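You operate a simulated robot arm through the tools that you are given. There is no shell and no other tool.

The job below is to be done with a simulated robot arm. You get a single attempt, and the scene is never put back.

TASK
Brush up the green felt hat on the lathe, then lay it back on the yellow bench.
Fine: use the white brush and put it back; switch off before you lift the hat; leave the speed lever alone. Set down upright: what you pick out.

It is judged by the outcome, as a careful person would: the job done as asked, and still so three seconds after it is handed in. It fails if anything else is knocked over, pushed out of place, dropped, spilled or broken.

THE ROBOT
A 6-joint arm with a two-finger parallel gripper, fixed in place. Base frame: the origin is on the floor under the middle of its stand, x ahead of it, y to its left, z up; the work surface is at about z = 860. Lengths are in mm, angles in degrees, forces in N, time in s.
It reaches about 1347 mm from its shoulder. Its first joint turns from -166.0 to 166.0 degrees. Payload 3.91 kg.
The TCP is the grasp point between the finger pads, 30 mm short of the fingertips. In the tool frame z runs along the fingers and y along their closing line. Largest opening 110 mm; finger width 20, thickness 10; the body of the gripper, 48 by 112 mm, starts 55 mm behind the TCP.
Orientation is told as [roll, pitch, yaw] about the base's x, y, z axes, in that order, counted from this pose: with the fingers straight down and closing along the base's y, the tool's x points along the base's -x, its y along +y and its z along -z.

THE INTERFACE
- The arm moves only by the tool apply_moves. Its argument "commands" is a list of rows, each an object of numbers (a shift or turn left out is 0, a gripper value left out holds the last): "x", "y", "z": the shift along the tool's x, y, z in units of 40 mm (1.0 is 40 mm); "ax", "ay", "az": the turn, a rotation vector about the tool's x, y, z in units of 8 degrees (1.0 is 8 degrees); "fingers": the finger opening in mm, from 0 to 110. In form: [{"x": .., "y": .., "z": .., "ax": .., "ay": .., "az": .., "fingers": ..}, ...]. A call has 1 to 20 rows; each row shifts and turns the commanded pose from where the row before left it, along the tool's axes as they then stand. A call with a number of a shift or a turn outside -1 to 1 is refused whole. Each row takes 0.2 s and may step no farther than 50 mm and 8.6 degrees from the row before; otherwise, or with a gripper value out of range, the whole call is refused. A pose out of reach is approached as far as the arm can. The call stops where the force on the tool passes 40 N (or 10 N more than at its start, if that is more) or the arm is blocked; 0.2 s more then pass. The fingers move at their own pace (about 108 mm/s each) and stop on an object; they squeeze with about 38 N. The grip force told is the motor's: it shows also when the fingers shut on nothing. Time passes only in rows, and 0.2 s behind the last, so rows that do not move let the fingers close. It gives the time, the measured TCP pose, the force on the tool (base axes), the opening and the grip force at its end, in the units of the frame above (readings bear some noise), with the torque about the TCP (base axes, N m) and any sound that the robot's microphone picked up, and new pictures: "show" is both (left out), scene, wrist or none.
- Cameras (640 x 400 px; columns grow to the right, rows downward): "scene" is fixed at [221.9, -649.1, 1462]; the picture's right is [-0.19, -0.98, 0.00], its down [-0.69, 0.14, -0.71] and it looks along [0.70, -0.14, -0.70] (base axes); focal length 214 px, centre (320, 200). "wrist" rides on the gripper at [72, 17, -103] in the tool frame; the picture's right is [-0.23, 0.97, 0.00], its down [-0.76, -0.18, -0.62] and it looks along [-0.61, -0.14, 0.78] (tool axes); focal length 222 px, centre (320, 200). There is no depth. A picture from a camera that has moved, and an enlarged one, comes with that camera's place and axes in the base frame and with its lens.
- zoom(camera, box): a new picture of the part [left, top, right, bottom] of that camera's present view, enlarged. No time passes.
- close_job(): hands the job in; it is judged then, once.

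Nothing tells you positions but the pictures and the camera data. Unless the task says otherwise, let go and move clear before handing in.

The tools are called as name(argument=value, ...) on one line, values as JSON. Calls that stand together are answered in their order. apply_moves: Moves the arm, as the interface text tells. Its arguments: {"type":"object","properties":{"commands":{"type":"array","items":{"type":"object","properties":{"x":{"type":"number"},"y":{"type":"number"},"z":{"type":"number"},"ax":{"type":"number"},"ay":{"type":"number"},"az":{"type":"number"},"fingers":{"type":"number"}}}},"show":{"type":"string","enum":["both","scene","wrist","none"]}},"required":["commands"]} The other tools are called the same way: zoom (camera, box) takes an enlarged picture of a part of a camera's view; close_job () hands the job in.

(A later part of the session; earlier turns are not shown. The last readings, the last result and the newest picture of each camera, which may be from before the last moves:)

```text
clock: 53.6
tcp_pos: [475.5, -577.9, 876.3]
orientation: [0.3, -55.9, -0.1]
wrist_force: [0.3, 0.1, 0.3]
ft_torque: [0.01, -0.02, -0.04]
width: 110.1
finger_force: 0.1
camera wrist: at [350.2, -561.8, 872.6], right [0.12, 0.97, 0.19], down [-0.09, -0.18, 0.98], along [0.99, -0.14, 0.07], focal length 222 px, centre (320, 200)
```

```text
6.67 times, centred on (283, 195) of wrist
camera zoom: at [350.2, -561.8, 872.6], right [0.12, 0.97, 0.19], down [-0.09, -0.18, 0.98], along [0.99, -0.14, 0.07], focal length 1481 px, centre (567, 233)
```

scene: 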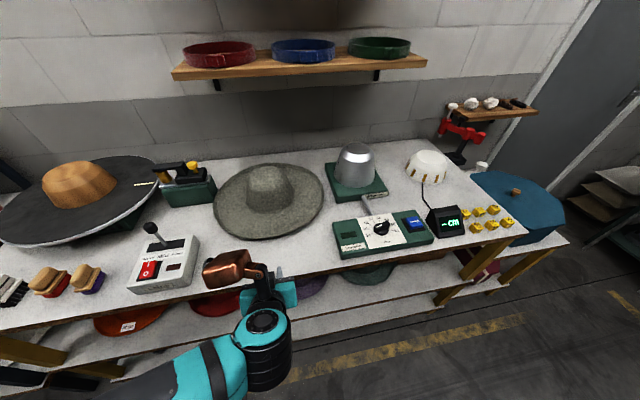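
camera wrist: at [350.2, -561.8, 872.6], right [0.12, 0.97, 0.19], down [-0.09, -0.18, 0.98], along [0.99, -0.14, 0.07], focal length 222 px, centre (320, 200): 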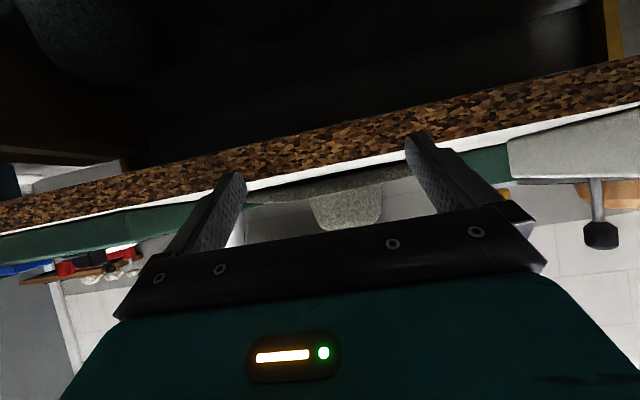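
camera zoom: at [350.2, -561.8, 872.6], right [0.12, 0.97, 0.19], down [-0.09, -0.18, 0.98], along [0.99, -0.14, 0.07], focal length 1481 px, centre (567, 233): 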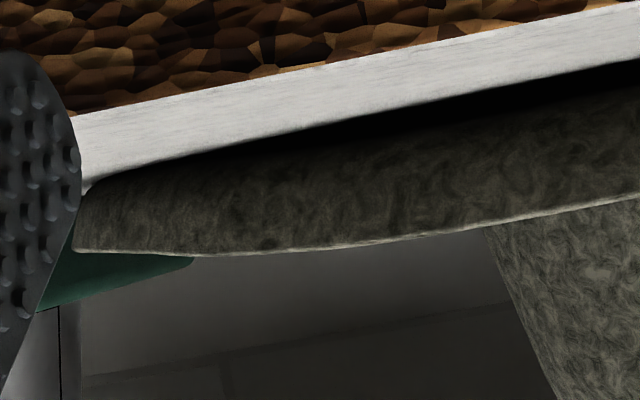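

This table-level view is decisive: the brim edge is a rounded lip about 22–25 mm tall that sits right down on the table, so nothing can slip under it here. The practical way is to slide the hat until its rim overhangs the bench front, so I need exact clearances to the switch box and the stretcher control box.

zoom(camera="scene", box=[110, 200, 270, 300])

zoom(camera="scene", box=[300, 180, 460, 280])

zoom(camera="wrist", box=[400, 60, 640, 210])

```text
4.00 times, centred on (190, 250) of scene
camera zoom: at [221.9, -649.1, 1462.0], right [-0.19, -0.98, 0.0], down [-0.69, 0.14, -0.71], along [0.7, -0.14, -0.7], focal length 858 px, centre (840, 0)
```

zoom: 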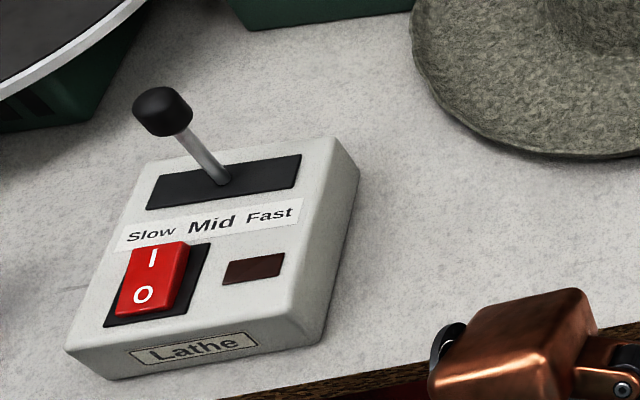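

```text
4.00 times, centred on (380, 230) of scene
camera zoom: at [221.9, -649.1, 1462.0], right [-0.19, -0.98, 0.0], down [-0.69, 0.14, -0.71], along [0.7, -0.14, -0.7], focal length 858 px, centre (80, 80)
```

zoom: 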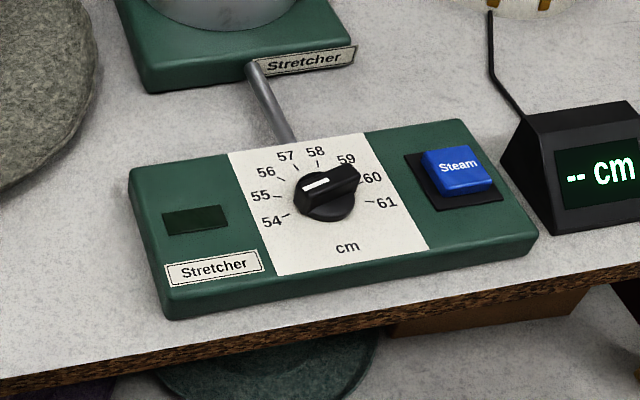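

```text
2.67 times, centred on (520, 135) of wrist
camera zoom: at [350.2, -561.8, 872.6], right [0.12, 0.97, 0.19], down [-0.09, -0.18, 0.98], along [0.99, -0.14, 0.07], focal length 592 px, centre (-213, 373)
```

zoom: 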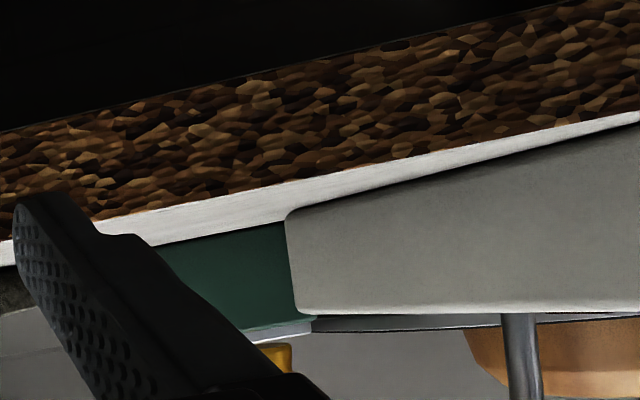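

The gap between the two boxes measures about 446 mm (y −338 to −785), and the hat is about 430 mm wide. So it can slide forward between them if kept near y≈−561. I'll push it from behind the crown with the fingers spread as a two-point cradle. First I'll raise up and get a top view.

apply_moves(commands=[{"x": -0.83, "z": -0.558}, {"x": -0.83, "z": -0.558}, {"x": -0.83, "z": -0.558}, {"ay": 1}, {"ay": 1}, {"ay": 1}, {"ay": 1}, {"ay": 1}, {"ay": 1}, {"ay": 1}, {"z": -1}, {"z": -1}, {"z": -1}, {"z": -1}, {"x": -1}, {"x": -1}], show="both")

```text
clock: 57.0
tcp_pos: [554.1, -579.3, 1156.5]
orientation: [0.1, 0.0, 0.1]
wrist_force: [-0.4, -0.1, 0.3]
ft_torque: [0.0, -0.06, 0.03]
width: 110.0
finger_force: 0.1
camera wrist: at [482.5, -563.8, 1260.2], right [0.23, 0.97, 0.0], down [0.76, -0.18, 0.62], along [0.61, -0.14, -0.78], focal length 222 px, centre (320, 200)
```

scene: 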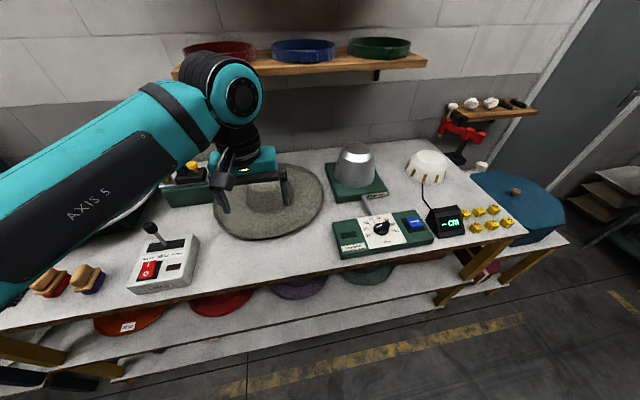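
wrist: 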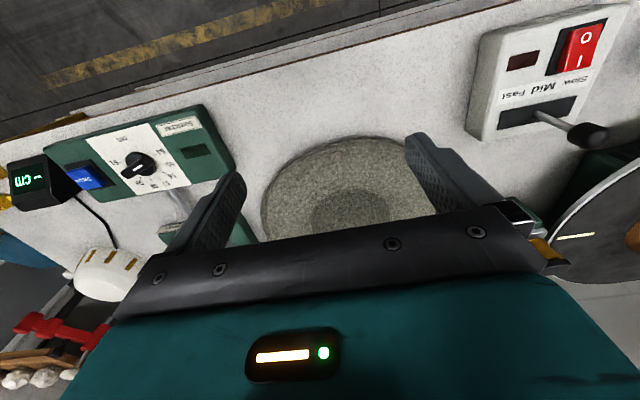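

zoom(camera="wrist", box=[230, 110, 470, 260])

zoom(camera="scene", box=[190, 140, 350, 240])

```text
2.67 times, centred on (350, 185) of wrist
camera zoom: at [482.5, -563.8, 1260.2], right [0.23, 0.97, 0.0], down [0.76, -0.18, 0.62], along [0.61, -0.14, -0.78], focal length 592 px, centre (240, 240)
```

zoom: 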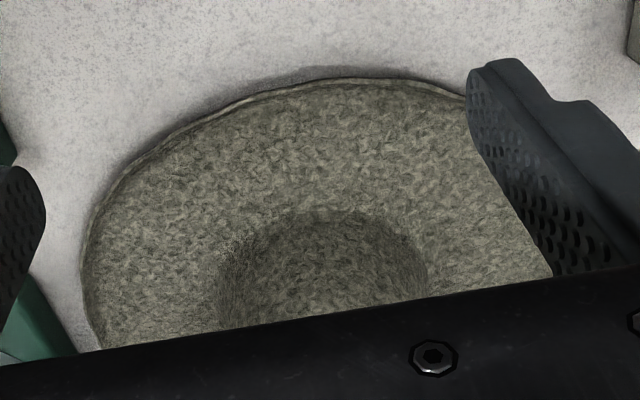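

```text
4.00 times, centred on (270, 190) of scene
camera zoom: at [221.9, -649.1, 1462.0], right [-0.19, -0.98, 0.0], down [-0.69, 0.14, -0.71], along [0.7, -0.14, -0.7], focal length 858 px, centre (520, 240)
```

zoom: 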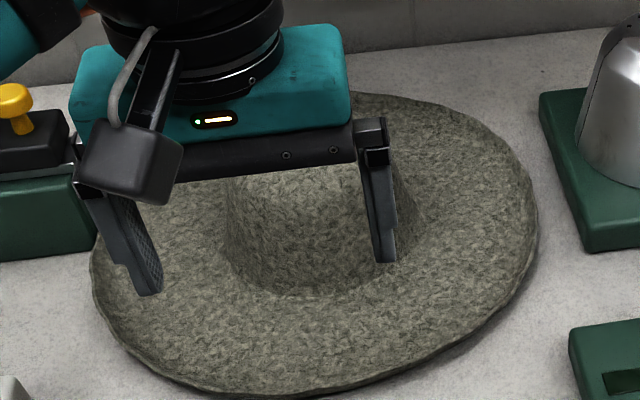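

The rim really is a raised, slab-like lip, and contact confirmed it, so sliding the hat to overhang the bench front is the way. I'll pass over the crown at a safe height to get behind it, checking reach.

apply_moves(commands=[{"x": -1}, {"x": -1}, {"x": -1}, {"x": -1}, {"x": -1}, {"x": -1}, {"x": -1}, {"x": -1}, {"x": -1}, {"x": -0.7}], show="both")

```text
clock: 59.2
tcp_pos: [852.7, -520.5, 1072.0]
orientation: [0.1, -0.1, 0.2]
wrist_force: [0.4, -0.6, -0.4]
ft_torque: [0.01, -0.01, 0.01]
width: 110.3
finger_force: 0.1
out of reach, approached as far as the arm can: row 4, 5, 6, 7, 8, 9, 10
camera wrist: at [780.1, -504.9, 1174.4], right [0.23, 0.97, 0.0], down [0.76, -0.18, 0.62], along [0.61, -0.14, -0.78], focal length 222 px, centre (320, 200)
```

scene: 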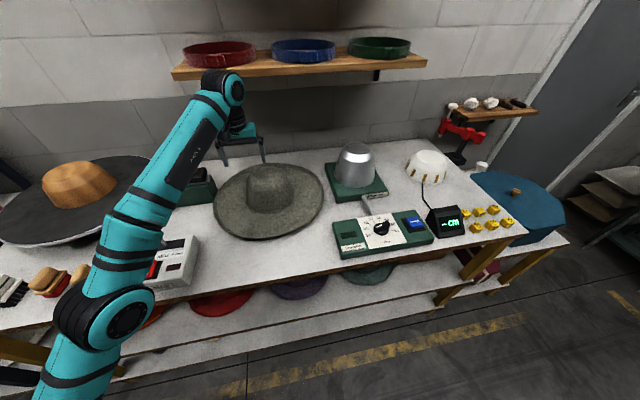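
wrist: 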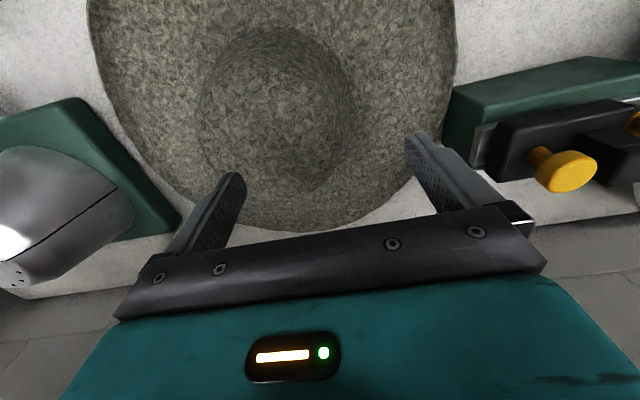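

Behind the crown is out of reach with the tool vertical, so pushing from there won't work. I'll come back and probe the top of the front brim with closed fingers. That tells me whether the brim is dished (an inner lip I can pinch or hook) or flat.

apply_moves(commands=[{"x": 1}, {"x": 1}, {"x": 1}, {"x": 1}, {"x": 1}, {"x": 1}, {"x": 1, "fingers": 0}, {"z": 1}, {"z": 1}, {"z": 1}, {"z": 1}, {"z": 0.9}], show="both")

```text
clock: 61.8
tcp_pos: [573.3, -520.0, 890.8]
orientation: [-0.2, -0.4, 0.1]
wrist_force: [-3.0, 2.6, 14.0]
ft_torque: [0.16, 0.23, 0.07]
width: 0.0
finger_force: 38.1
stopped in row 12: the force on the tool passed its limit at 59 N (the readings are from after the stop); the commanded pose is now the measured one
camera wrist: at [500.6, -503.3, 992.7], right [0.23, 0.97, 0.0], down [0.76, -0.17, 0.63], along [0.61, -0.14, -0.78], focal length 222 px, centre (320, 200)
```

scene: 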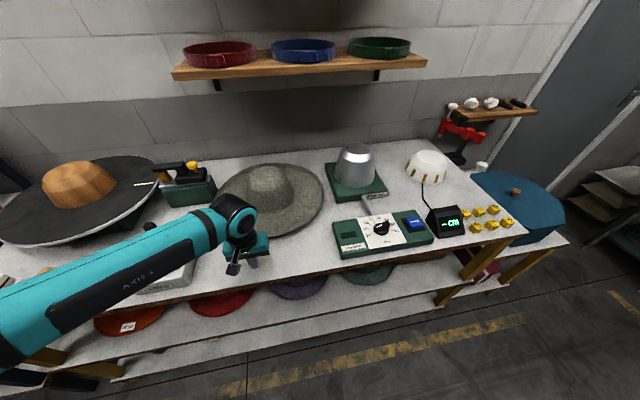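
wrist: 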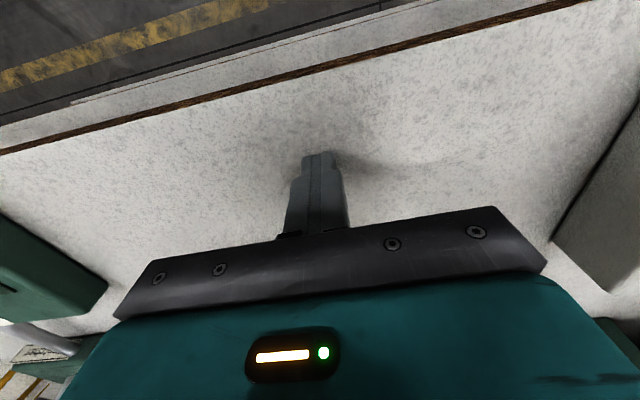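

The out-of-reach rows shifted my commanded pose, so the fingers came down on bare table (z≈861). Nothing else was touched, and from now on I'll check the pose before any descent. I'll lift and go to the probe spot over the front brim.

apply_moves(commands=[{"z": -0.75}, {"z": -0.75}, {"x": -0.8, "y": -0.5}, {"x": -0.8, "y": -0.5}, {"x": -0.72, "y": -0.47}], show="both")

```text
clock: 63.0
tcp_pos: [665.8, -581.3, 950.4]
orientation: [-0.3, -0.4, 0.2]
wrist_force: [0.3, 0.1, 0.7]
ft_torque: [0.0, -0.02, -0.01]
width: 0.0
finger_force: 37.2
camera wrist: at [593.1, -564.2, 1053.2], right [0.23, 0.97, 0.0], down [0.76, -0.17, 0.63], along [0.61, -0.14, -0.78], focal length 222 px, centre (320, 200)
```

scene: 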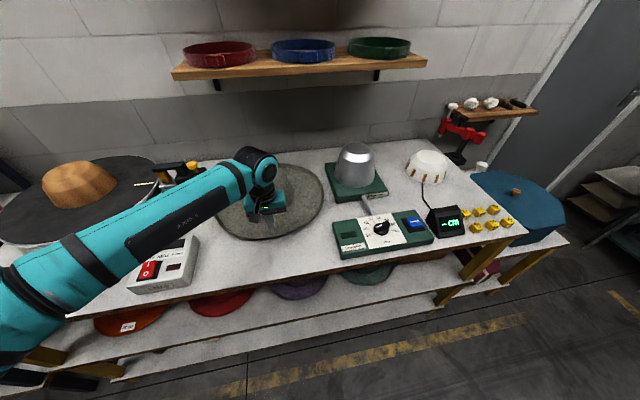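
wrist: 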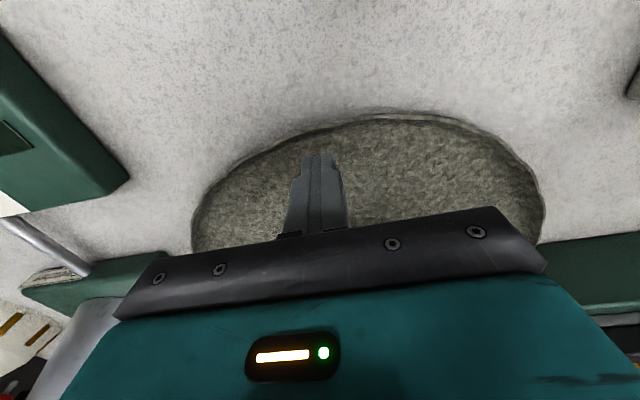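

zoom(camera="wrist", box=[180, 90, 420, 240])

zoom(camera="wrist", box=[340, 90, 580, 240])

apply_moves(commands=[{"z": 0.35}, {"z": 0.3}], show="none")

apply_moves(commands=[{"z": 0.1}], show="none")

```text
2.67 times, centred on (300, 165) of wrist
camera zoom: at [593.1, -564.2, 1053.2], right [0.23, 0.97, 0.0], down [0.76, -0.17, 0.63], along [0.61, -0.14, -0.78], focal length 592 px, centre (373, 293)
```

zoom: 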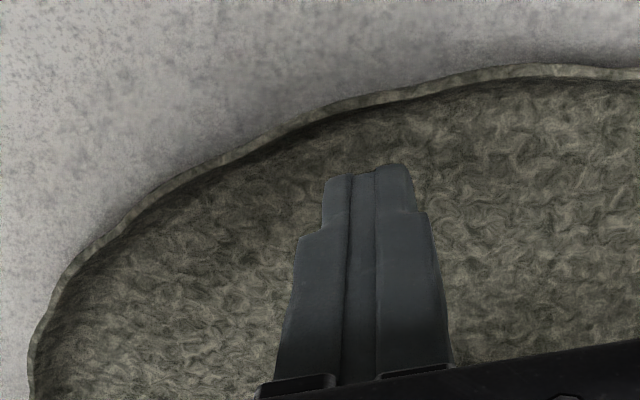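

```text
2.67 times, centred on (460, 165) of wrist
camera zoom: at [593.1, -564.2, 1053.2], right [0.23, 0.97, 0.0], down [0.76, -0.17, 0.63], along [0.61, -0.14, -0.78], focal length 592 px, centre (-53, 293)
```

zoom: 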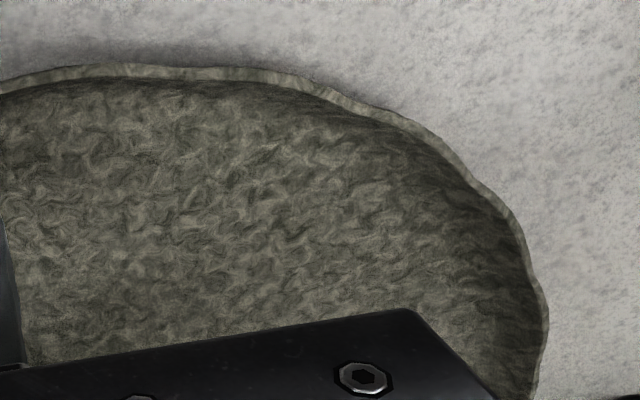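

```text
clock: 63.6
tcp_pos: [664.7, -580.1, 922.2]
orientation: [-0.2, -0.5, 0.2]
wrist_force: [-0.6, -0.4, 2.8]
ft_torque: [-0.02, 0.09, -0.01]
width: 0.1
finger_force: 38.0
```

```text
clock: 64.0
tcp_pos: [665.5, -580.1, 921.5]
orientation: [-0.5, -0.6, 0.0]
wrist_force: [5.1, -6.8, 25.6]
ft_torque: [-0.23, -0.01, -0.05]
width: 0.0
finger_force: 38.0
```

The picture shows a thin upturned lip, but the probe met a firm surface level with the rim (z≈892), so physically the brim behaves as a ~30 mm slab with a flat top and bottom. That will pinch well once it overhangs the bench. I'm already pressing on it, so I'll try dragging it toward me by friction.

apply_moves(commands=[{"x": 0.25}, {"x": 0.25}], show="wrist")

zoom(camera="wrist", box=[180, 90, 420, 240])

zoom(camera="scene", box=[190, 140, 350, 240])

```text
clock: 64.5
tcp_pos: [655.6, -576.7, 920.4]
orientation: [-0.4, -0.6, 0.2]
wrist_force: [2.8, 2.8, 10.0]
ft_torque: [0.04, -0.05, 0.07]
width: 0.0
finger_force: 38.1
stopped in row 2: the force on the tool passed its limit at 41 N (the readings are from after the stop); the commanded pose is now the measured one
camera wrist: at [582.3, -560.6, 1024.0], right [0.22, 0.97, 0.0], down [0.76, -0.17, 0.63], along [0.62, -0.14, -0.77], focal length 222 px, centre (320, 200)
```

wrist: 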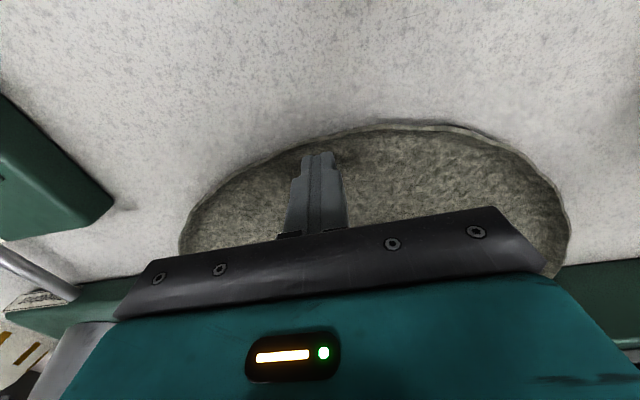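

```text
2.67 times, centred on (300, 165) of wrist
camera zoom: at [582.3, -560.6, 1024.0], right [0.22, 0.97, 0.0], down [0.76, -0.17, 0.63], along [0.62, -0.14, -0.77], focal length 592 px, centre (373, 293)
```

zoom: 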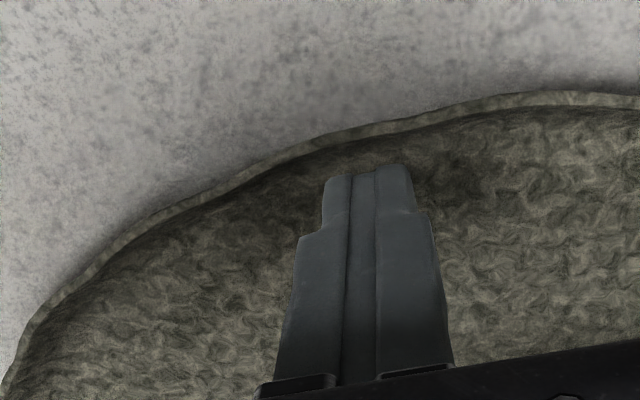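

```text
4.00 times, centred on (270, 190) of scene
camera zoom: at [221.9, -649.1, 1462.0], right [-0.19, -0.98, 0.0], down [-0.69, 0.14, -0.71], along [0.7, -0.14, -0.7], focal length 858 px, centre (520, 240)
```

zoom: 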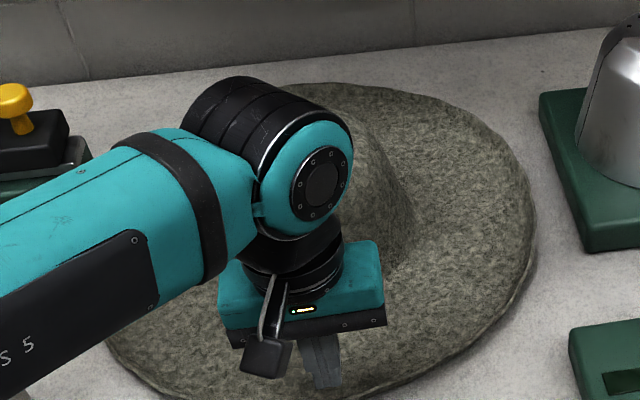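

apply_moves(commands=[{"x": 0.25}, {"x": 0.25}, {"x": 0.25}], show="wrist")

zoom(camera="wrist", box=[180, 90, 420, 240])

```text
clock: 65.3
tcp_pos: [624.7, -578.4, 922.3]
orientation: [-0.2, -0.4, 0.2]
wrist_force: [4.7, 0.3, 14.6]
ft_torque: [0.0, -0.07, -0.04]
width: 0.0
finger_force: 37.8
camera wrist: at [551.8, -561.5, 1024.0], right [0.22, 0.97, 0.0], down [0.76, -0.17, 0.63], along [0.61, -0.14, -0.78], focal length 222 px, centre (320, 200)
```

wrist: 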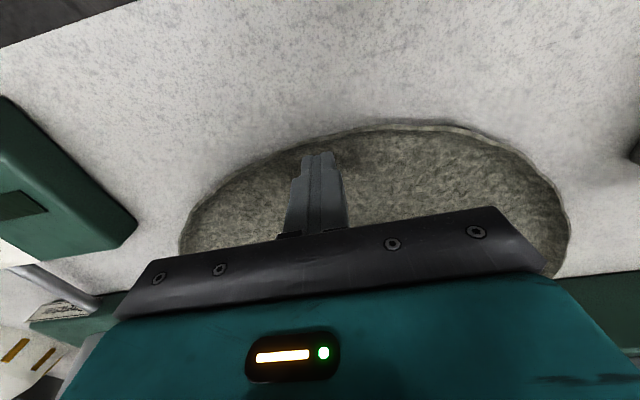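

```text
2.67 times, centred on (300, 165) of wrist
camera zoom: at [551.8, -561.5, 1024.0], right [0.22, 0.97, 0.0], down [0.76, -0.17, 0.63], along [0.61, -0.14, -0.78], focal length 592 px, centre (373, 293)
```

zoom: 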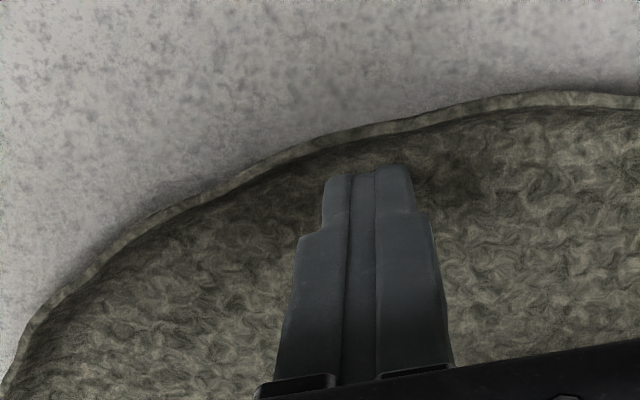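

It works: the picture is unchanged while the arm moved 31 mm, so the hat is travelling with the finger under a light 15 N press. I'll continue dragging forward while shifting it to y≈−561 to centre it between the boxes.

apply_moves(commands=[{"x": 0.25, "y": 0.056}, {"x": 0.25, "y": 0.056}, {"x": 0.25, "y": 0.056}, {"x": 0.25, "y": 0.056}], show="both")

zoom(camera="scene", box=[120, 160, 440, 290])

```text
clock: 66.3
tcp_pos: [584.7, -568.6, 921.2]
orientation: [-0.3, -0.7, 0.2]
wrist_force: [13.4, -4.4, 35.9]
ft_torque: [-0.13, -0.22, 0.0]
width: 0.0
finger_force: 37.9
camera wrist: at [512.3, -551.9, 1023.7], right [0.22, 0.97, 0.0], down [0.76, -0.17, 0.63], along [0.62, -0.15, -0.77], focal length 222 px, centre (320, 200)
```

scene: 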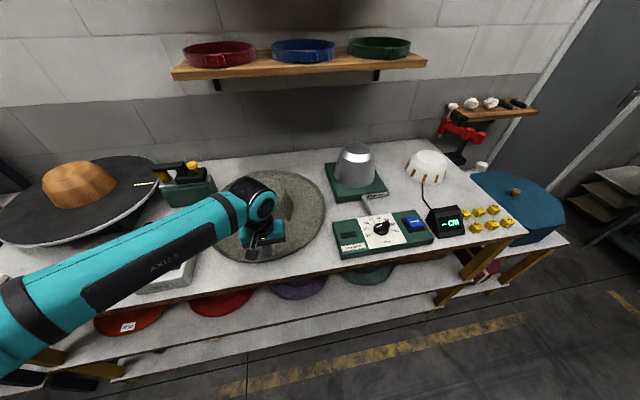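
wrist: 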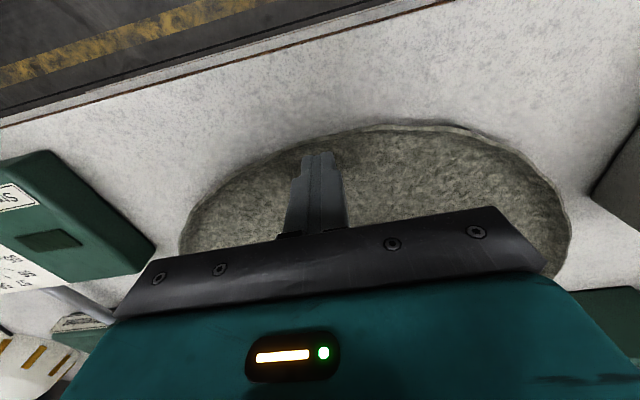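

```text
2.00 times, centred on (280, 225) of scene
camera zoom: at [221.9, -649.1, 1462.0], right [-0.19, -0.98, 0.0], down [-0.69, 0.14, -0.71], along [0.7, -0.14, -0.7], focal length 429 px, centre (400, 150)
```

zoom: 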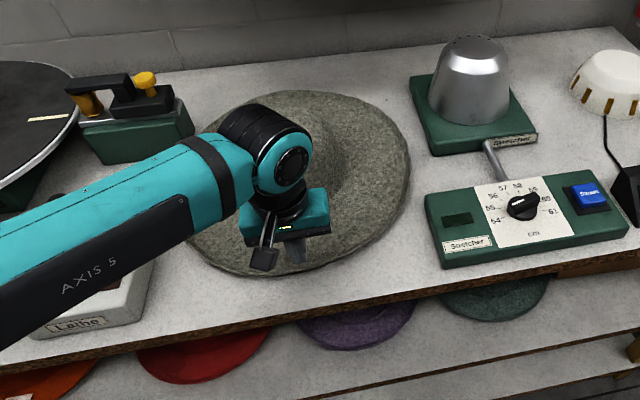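

apply_moves(commands=[{"z": -0.02}, {"x": 0.25, "y": 0.056}, {"x": 0.25, "y": 0.056}], show="none")

apply_moves(commands=[{"x": 0.25, "y": 0.056}, {"x": 0.2, "y": 0.056}], show="wrist")

zoom(camera="wrist", box=[0, 60, 320, 260])

zoom(camera="wrist", box=[320, 60, 640, 260])

```text
clock: 67.1
tcp_pos: [565.3, -564.7, 920.6]
orientation: [-0.3, -0.4, 0.1]
wrist_force: [8.7, -1.4, 27.5]
ft_torque: [-0.04, -0.11, -0.02]
width: 0.0
finger_force: 37.2
```

```text
clock: 67.7
tcp_pos: [546.8, -559.8, 921.6]
orientation: [-0.3, -0.7, 0.2]
wrist_force: [10.8, -2.2, 29.5]
ft_torque: [-0.05, -0.15, 0.0]
width: 0.1
finger_force: 37.8
camera wrist: at [474.0, -543.4, 1023.8], right [0.22, 0.97, 0.0], down [0.76, -0.17, 0.63], along [0.61, -0.14, -0.78], focal length 222 px, centre (320, 200)
```

wrist: 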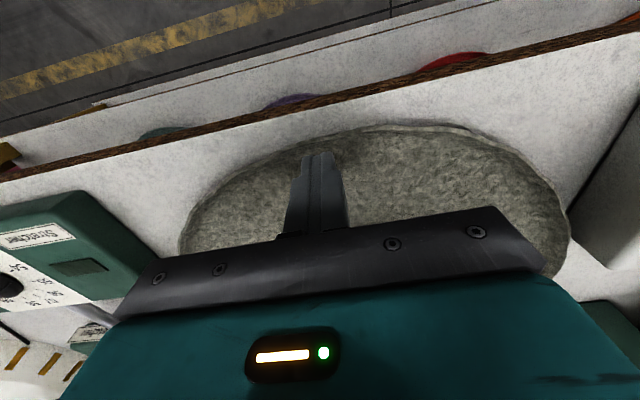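

```text
2.00 times, centred on (160, 160) of wrist
camera zoom: at [474.0, -543.4, 1023.8], right [0.22, 0.97, 0.0], down [0.76, -0.17, 0.63], along [0.61, -0.14, -0.78], focal length 444 px, centre (640, 280)
```

zoom: 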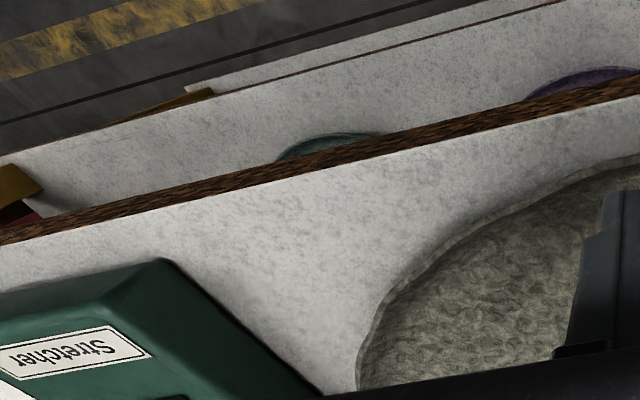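

```text
2.00 times, centred on (480, 160) of wrist
camera zoom: at [474.0, -543.4, 1023.8], right [0.22, 0.97, 0.0], down [0.76, -0.17, 0.63], along [0.61, -0.14, -0.78], focal length 444 px, centre (0, 280)
```

zoom: 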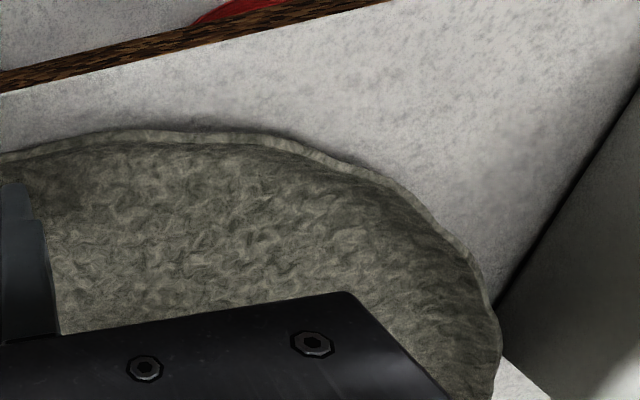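

The hat is now centred within a few mm between the boxes, with its rim about 10 mm behind the bench edge. I'll lift, step deeper onto the brim (so pressing can't tip it once it overhangs), and press again.

apply_moves(commands=[{"z": -0.75}, {"x": -0.95}, {"x": -0.95}, {"z": 0.5}], show="none")

apply_moves(commands=[{"z": 0.2}], show="wrist")

```text
clock: 68.7
tcp_pos: [621.7, -559.8, 931.0]
orientation: [-0.3, -0.5, 0.1]
wrist_force: [0.8, -0.6, -0.2]
ft_torque: [-0.01, -0.03, -0.02]
width: 0.0
finger_force: 37.9
```

```text
clock: 69.1
tcp_pos: [623.6, -560.9, 922.1]
orientation: [-0.3, -0.5, 0.1]
wrist_force: [0.5, -0.6, 0.0]
ft_torque: [-0.02, 0.0, -0.04]
width: 0.0
finger_force: 37.5
camera wrist: at [549.9, -543.5, 1025.1], right [0.22, 0.97, 0.0], down [0.76, -0.17, 0.63], along [0.61, -0.14, -0.78], focal length 222 px, centre (320, 200)
```

wrist: 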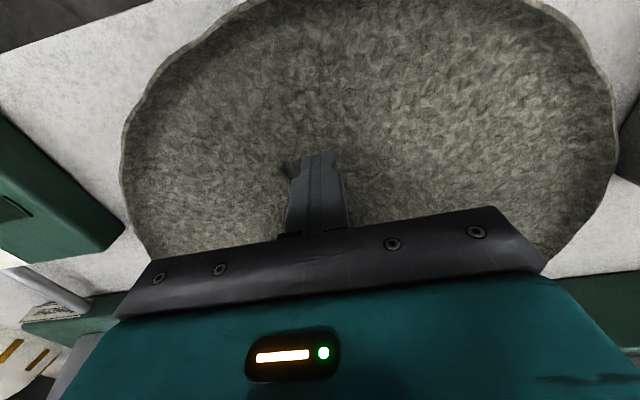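

apply_moves(commands=[{"z": 0.06}], show="none")

apply_moves(commands=[{"z": 0.06}], show="none")

apply_moves(commands=[{"z": 0.06}], show="none")

```text
clock: 69.5
tcp_pos: [621.8, -560.1, 919.9]
orientation: [-0.4, -0.5, 0.2]
wrist_force: [1.1, 0.6, 1.4]
ft_torque: [0.02, 0.03, -0.01]
width: 0.0
finger_force: 37.7
```

```text
clock: 69.9
tcp_pos: [622.7, -560.2, 918.5]
orientation: [-0.2, -0.6, 0.1]
wrist_force: [-0.4, -0.2, 0.1]
ft_torque: [0.02, -0.01, 0.01]
width: 0.3
finger_force: 37.1
```

```text
clock: 70.3
tcp_pos: [621.9, -561.5, 915.9]
orientation: [-0.3, -0.6, 0.2]
wrist_force: [-0.5, 0.6, -0.1]
ft_torque: [0.0, 0.01, 0.02]
width: 0.0
finger_force: 37.7
```

apply_moves(commands=[{"z": 0.1}], show="none")

apply_moves(commands=[{"z": 0.1}], show="none")

apply_moves(commands=[{"z": 0.1}], show="none")

```text
clock: 70.7
tcp_pos: [622.8, -561.7, 911.8]
orientation: [-0.3, -0.5, 0.2]
wrist_force: [0.3, 0.1, -0.8]
ft_torque: [0.02, -0.02, -0.02]
width: 0.0
finger_force: 38.0
```

```text
clock: 71.1
tcp_pos: [621.9, -562.2, 906.8]
orientation: [-0.4, -0.5, 0.1]
wrist_force: [0.0, 0.1, 0.1]
ft_torque: [-0.01, 0.0, -0.01]
width: 0.2
finger_force: 37.7
```

```text
clock: 71.5
tcp_pos: [622.5, -560.8, 902.8]
orientation: [-0.3, -0.4, 0.2]
wrist_force: [0.0, 0.3, -0.5]
ft_torque: [0.01, 0.01, -0.03]
width: 0.0
finger_force: 38.1
```

No contact even at z≈873 here, so the brim really is dished with a thin upturned lip; my earlier contact was on the lip's top edge. That gives a much better grasp: fingers straight down, one inside and one outside the lip, closing along x. I'll lift out, turn the gripper and look at the front lip from above.

apply_moves(commands=[{"z": -1}, {"z": -1}, {"x": 1, "fingers": 34}, {"x": 1}, {"x": 0.3}, {"az": 1}, {"az": 1}, {"az": 1}, {"az": 1}, {"az": 1}, {"az": 1}, {"az": 1}, {"az": 1}, {"az": 1}, {"az": 1}, {"az": 1}, {"az": 0.25}], show="both")

zoom(camera="wrist", box=[220, 80, 460, 230])

zoom(camera="scene", box=[190, 170, 350, 270])

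```text
clock: 75.1
tcp_pos: [529.1, -560.3, 982.4]
orientation: [0.5, -0.2, -90.1]
wrist_force: [-1.0, 0.2, -0.7]
ft_torque: [0.02, -0.03, 0.01]
width: 33.8
finger_force: 0.2
camera wrist: at [546.7, -488.0, 1086.1], right [0.97, -0.23, 0.01], down [-0.18, -0.76, 0.63], along [-0.13, -0.61, -0.78], focal length 222 px, centre (320, 200)
```

scene: 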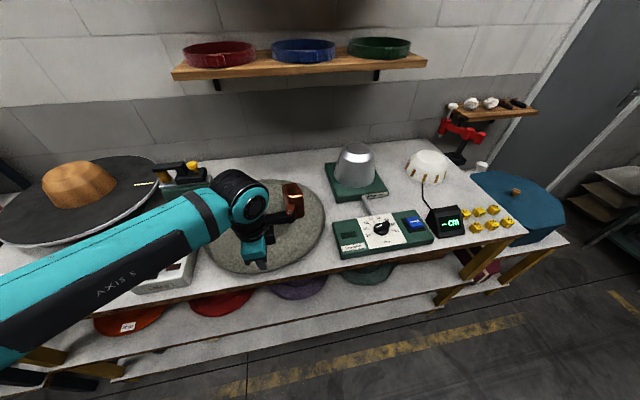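
wrist: 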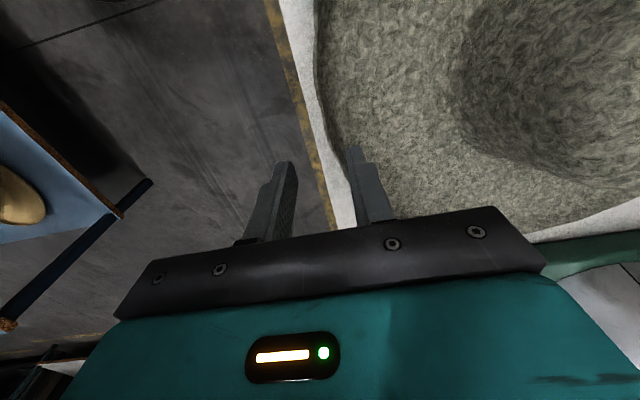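

```text
2.67 times, centred on (340, 155) of wrist
camera zoom: at [546.7, -488.0, 1086.1], right [0.97, -0.23, 0.01], down [-0.18, -0.76, 0.63], along [-0.13, -0.61, -0.78], focal length 592 px, centre (267, 320)
```

zoom: 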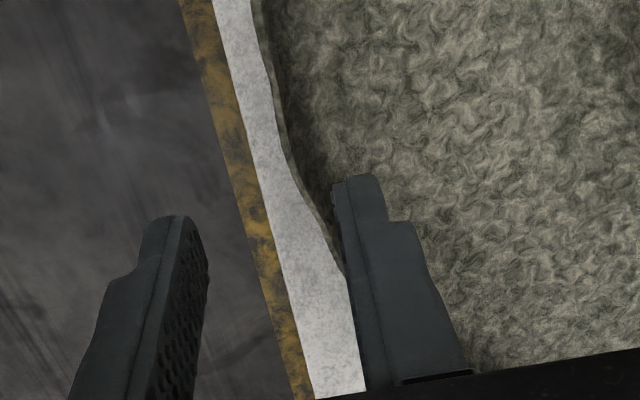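

```text
4.00 times, centred on (270, 220) of scene
camera zoom: at [221.9, -649.1, 1462.0], right [-0.19, -0.98, 0.0], down [-0.69, 0.14, -0.71], along [0.7, -0.14, -0.7], focal length 858 px, centre (520, 120)
```

zoom: 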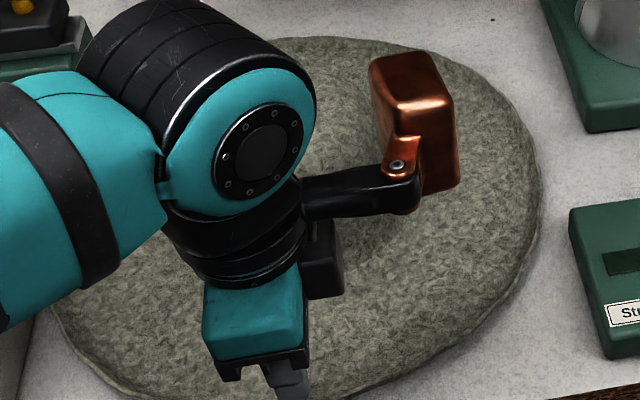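

The lip's front edge is at x≈536.5, top z≈891, with the hat centre now near (751, −551). I'll align over the front-most lip point at y≈−551 and descend partway to check alignment.

apply_moves(commands=[{"y": 0.235, "x": 0.232, "ax": 0.06}, {"z": 1}, {"z": 0.35}], show="both")

zoom(camera="wrist", box=[240, 80, 432, 200])

zoom(camera="scene", box=[222, 220, 318, 280])

```text
clock: 75.9
tcp_pos: [540.3, -552.7, 928.7]
orientation: [0.1, -0.3, -89.9]
wrist_force: [0.4, -0.5, 0.0]
ft_torque: [-0.02, 0.02, 0.0]
width: 34.2
finger_force: 0.1
camera wrist: at [558.3, -480.0, 1031.3], right [0.97, -0.22, 0.0], down [-0.18, -0.76, 0.63], along [-0.14, -0.61, -0.78], focal length 222 px, centre (320, 200)
```

scene: 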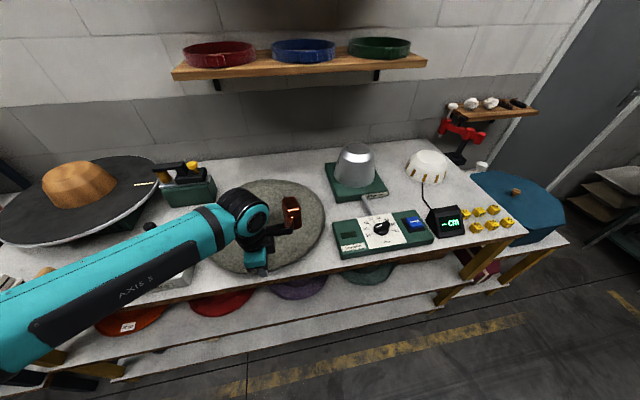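
wrist: 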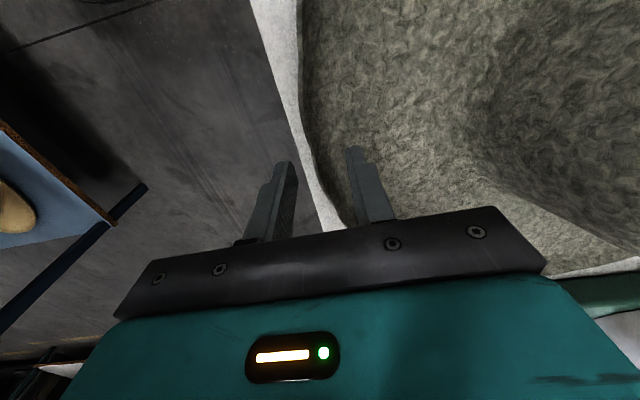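

```text
3.33 times, centred on (336, 140) of wrist
camera zoom: at [558.3, -480.0, 1031.3], right [0.97, -0.22, 0.0], down [-0.18, -0.76, 0.63], along [-0.14, -0.61, -0.78], focal length 740 px, centre (267, 400)
```

zoom: 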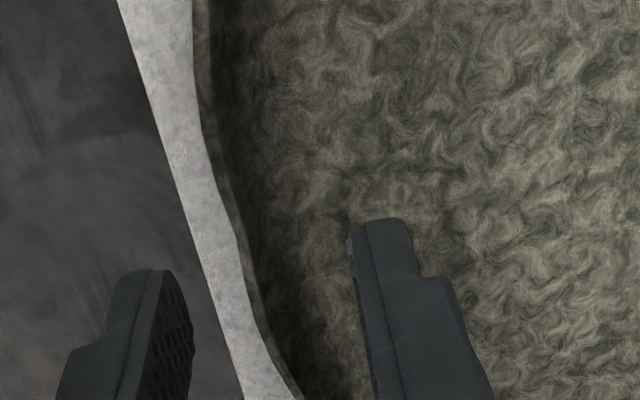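

```text
6.67 times, centred on (270, 250) of scene
camera zoom: at [221.9, -649.1, 1462.0], right [-0.19, -0.98, 0.0], down [-0.69, 0.14, -0.71], along [0.7, -0.14, -0.7], focal length 1430 px, centre (653, -133)
```

zoom: 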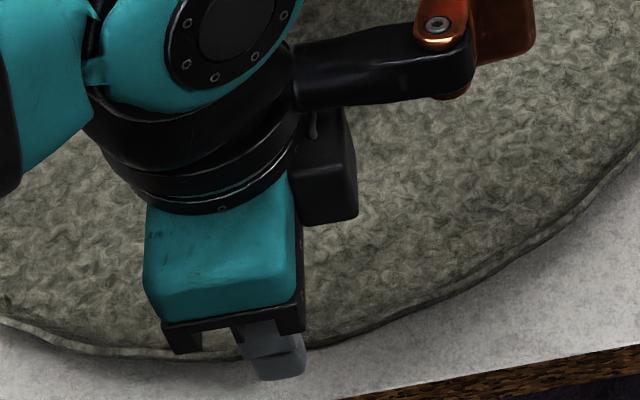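

The lip sits between the fingers, about 3.6 mm off-centre. I'll shift to centre and lower until the tips are about 15 mm below the lip top.

apply_moves(commands=[{"y": -0.09}, {"z": 0.25}, {"z": 0.2}], show="none")

apply_moves(commands=[{"z": 0.1}], show="wrist")

zoom(camera="wrist", box=[240, 80, 432, 200])

```text
clock: 76.7
tcp_pos: [535.4, -552.5, 910.3]
orientation: [0.0, -0.4, -89.8]
wrist_force: [0.6, 0.1, -0.2]
ft_torque: [0.02, 0.0, 0.0]
width: 33.7
finger_force: 0.1
```

```text
clock: 77.1
tcp_pos: [535.4, -551.7, 906.4]
orientation: [0.0, -0.2, -89.8]
wrist_force: [-0.1, -0.1, 0.8]
ft_torque: [-0.01, 0.01, 0.02]
width: 33.9
finger_force: 0.1
camera wrist: at [553.7, -479.8, 1009.8], right [0.97, -0.22, 0.0], down [-0.18, -0.76, 0.63], along [-0.14, -0.61, -0.78], focal length 222 px, centre (320, 200)
```

wrist: 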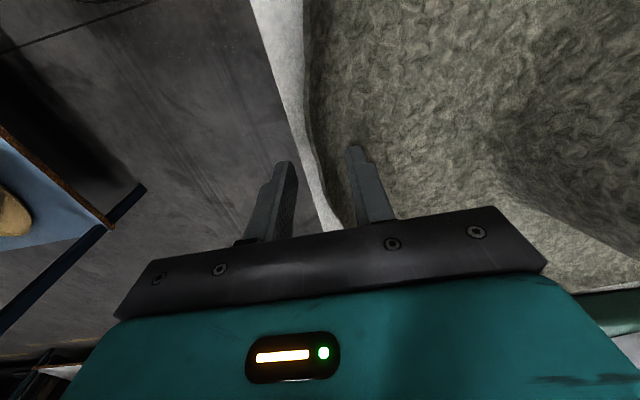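

```text
3.33 times, centred on (336, 140) of wrist
camera zoom: at [553.7, -479.8, 1009.8], right [0.97, -0.22, 0.0], down [-0.18, -0.76, 0.63], along [-0.14, -0.61, -0.78], focal length 740 px, centre (267, 400)
```

zoom: 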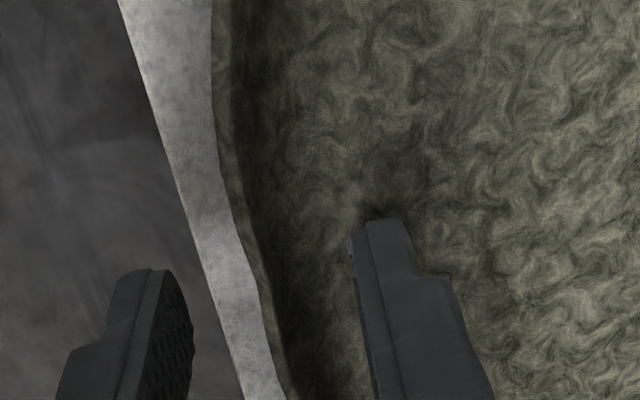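

The lip is centred between the pads and nothing is touching. Now I'll close on it.

apply_moves(commands=[{"fingers": 20}, {"fingers": 0}, {"z": 0}, {"z": 0}], show="wrist")

zoom(camera="wrist", box=[240, 80, 432, 200])

```text
clock: 78.1
tcp_pos: [535.9, -553.6, 907.5]
orientation: [0.0, -0.4, -89.8]
wrist_force: [-0.2, 0.0, 0.1]
ft_torque: [-0.01, 0.28, 0.0]
width: 10.9
finger_force: 38.3
camera wrist: at [553.7, -479.9, 1009.8], right [0.97, -0.22, 0.0], down [-0.18, -0.76, 0.63], along [-0.14, -0.61, -0.78], focal length 222 px, centre (320, 200)
```

wrist: 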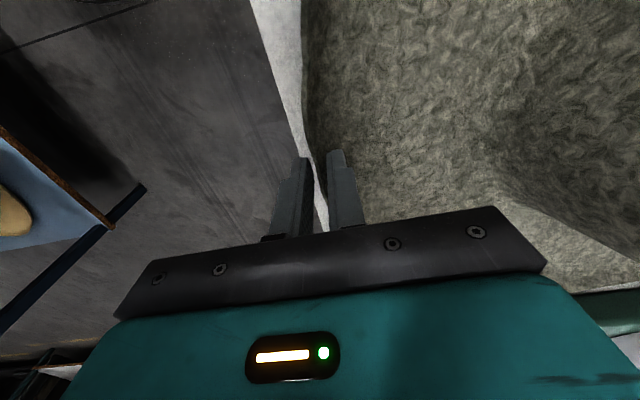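

```text
3.33 times, centred on (336, 140) of wrist
camera zoom: at [553.7, -479.9, 1009.8], right [0.97, -0.22, 0.0], down [-0.18, -0.76, 0.63], along [-0.14, -0.61, -0.78], focal length 740 px, centre (267, 400)
```

zoom: 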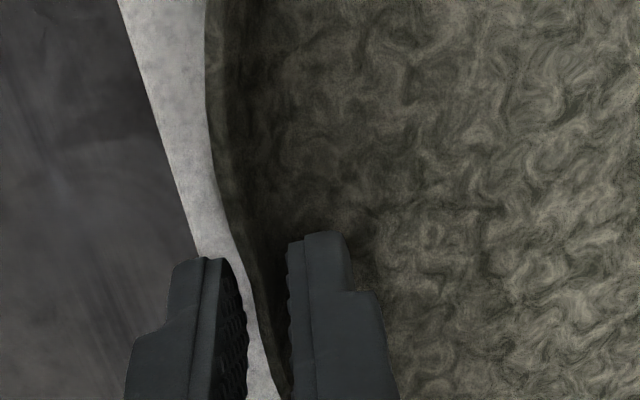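

Gripped: width 10.9 mm at full 38 N. I'll lift just a little to feel the weight and see whether the hat droops.

apply_moves(commands=[{"z": -0.1}, {"z": -0.1}, {"z": -0.1}, {"z": 0}], show="both")

zoom(camera="wrist", box=[240, 80, 432, 200])

zoom(camera="scene", box=[190, 170, 350, 270])

```text
clock: 79.1
tcp_pos: [536.9, -552.6, 918.7]
orientation: [0.0, -0.3, -89.9]
wrist_force: [-0.4, 0.3, -2.2]
ft_torque: [-0.01, 0.38, 0.03]
width: 11.2
finger_force: 37.5
camera wrist: at [553.9, -479.7, 1021.1], right [0.97, -0.22, 0.0], down [-0.18, -0.76, 0.63], along [-0.14, -0.61, -0.78], focal length 222 px, centre (320, 200)
```

scene: 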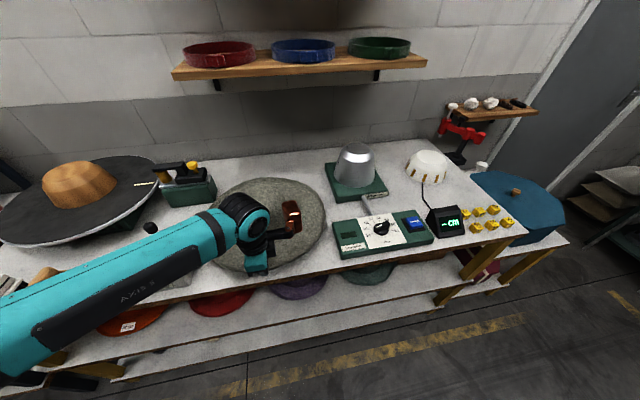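
wrist: 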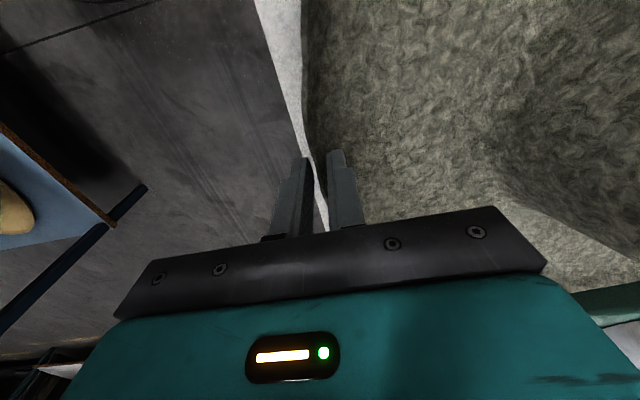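

```text
3.33 times, centred on (336, 140) of wrist
camera zoom: at [553.9, -479.7, 1021.1], right [0.97, -0.22, 0.0], down [-0.18, -0.76, 0.63], along [-0.14, -0.61, -0.78], focal length 740 px, centre (267, 400)
```

zoom: 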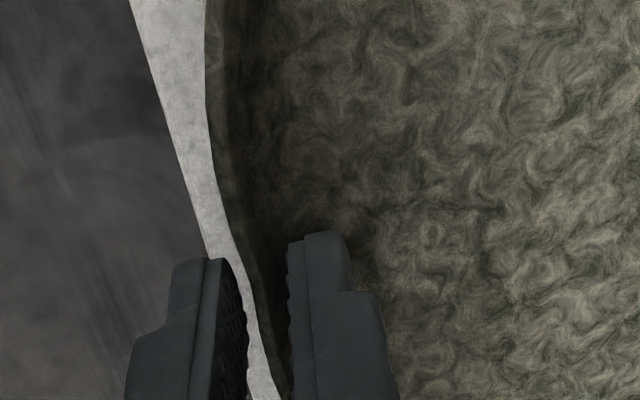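

```text
4.00 times, centred on (270, 220) of scene
camera zoom: at [221.9, -649.1, 1462.0], right [-0.19, -0.98, 0.0], down [-0.69, 0.14, -0.71], along [0.7, -0.14, -0.7], focal length 858 px, centre (520, 120)
```

zoom: 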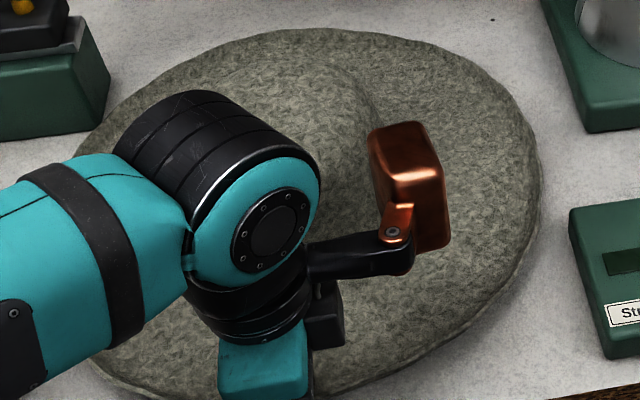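

The hat is fully carried: about 2 N with a steady 0.38 N·m, and it stays level in the grip. I'll raise it slowly to clear everything, including the 1038 mm block top.

apply_moves(commands=[{"z": -0.15}, {"z": -0.2}, {"z": -0.25}, {"z": -0.3}, {"z": -0.3}, {"z": -0.3}, {"z": -0.3}, {"z": -0.3}, {"z": -0.3}, {"z": -0.3}, {"z": -0.25}, {"z": -0.15}, {"z": 0}], show="both")

zoom(camera="wrist", box=[240, 80, 432, 200])

```text
clock: 81.9
tcp_pos: [536.1, -550.9, 1043.8]
orientation: [0.0, -0.4, -89.8]
wrist_force: [-0.1, -1.0, -1.7]
ft_torque: [0.01, 0.35, 0.01]
width: 10.9
finger_force: 38.0
camera wrist: at [553.9, -477.7, 1146.4], right [0.97, -0.22, 0.0], down [-0.18, -0.76, 0.63], along [-0.14, -0.61, -0.78], focal length 222 px, centre (320, 200)
```

scene: 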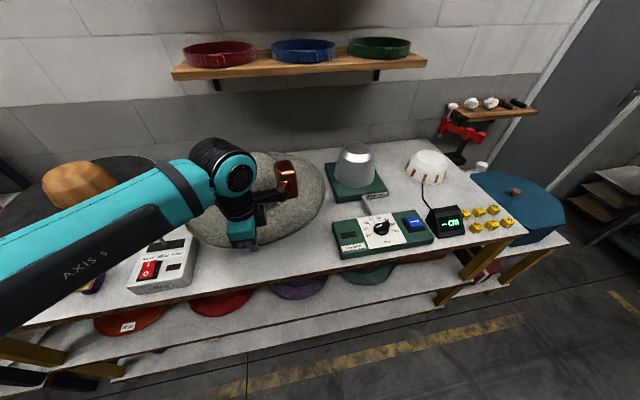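
wrist: 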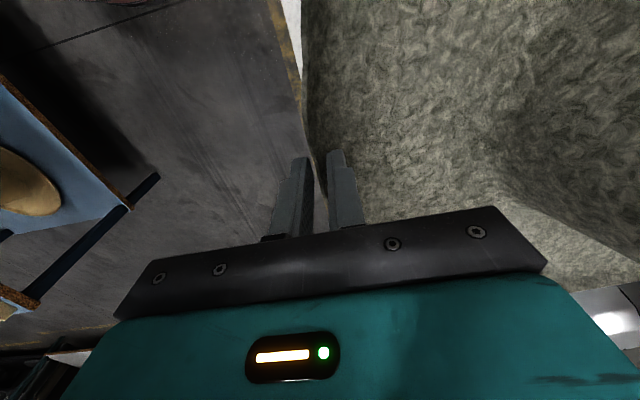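

```text
3.33 times, centred on (336, 140) of wrist
camera zoom: at [553.9, -477.7, 1146.4], right [0.97, -0.22, 0.0], down [-0.18, -0.76, 0.63], along [-0.14, -0.61, -0.78], focal length 740 px, centre (267, 400)
```

zoom: 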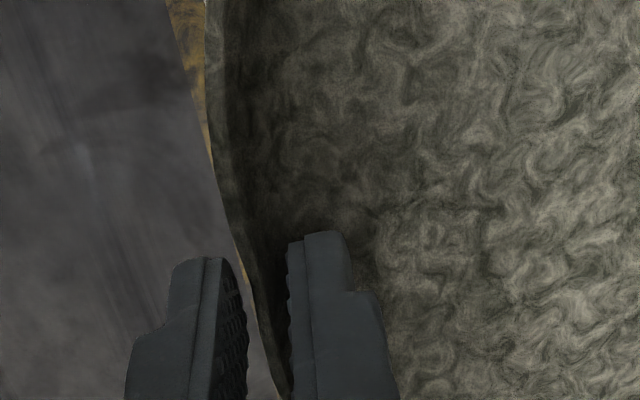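

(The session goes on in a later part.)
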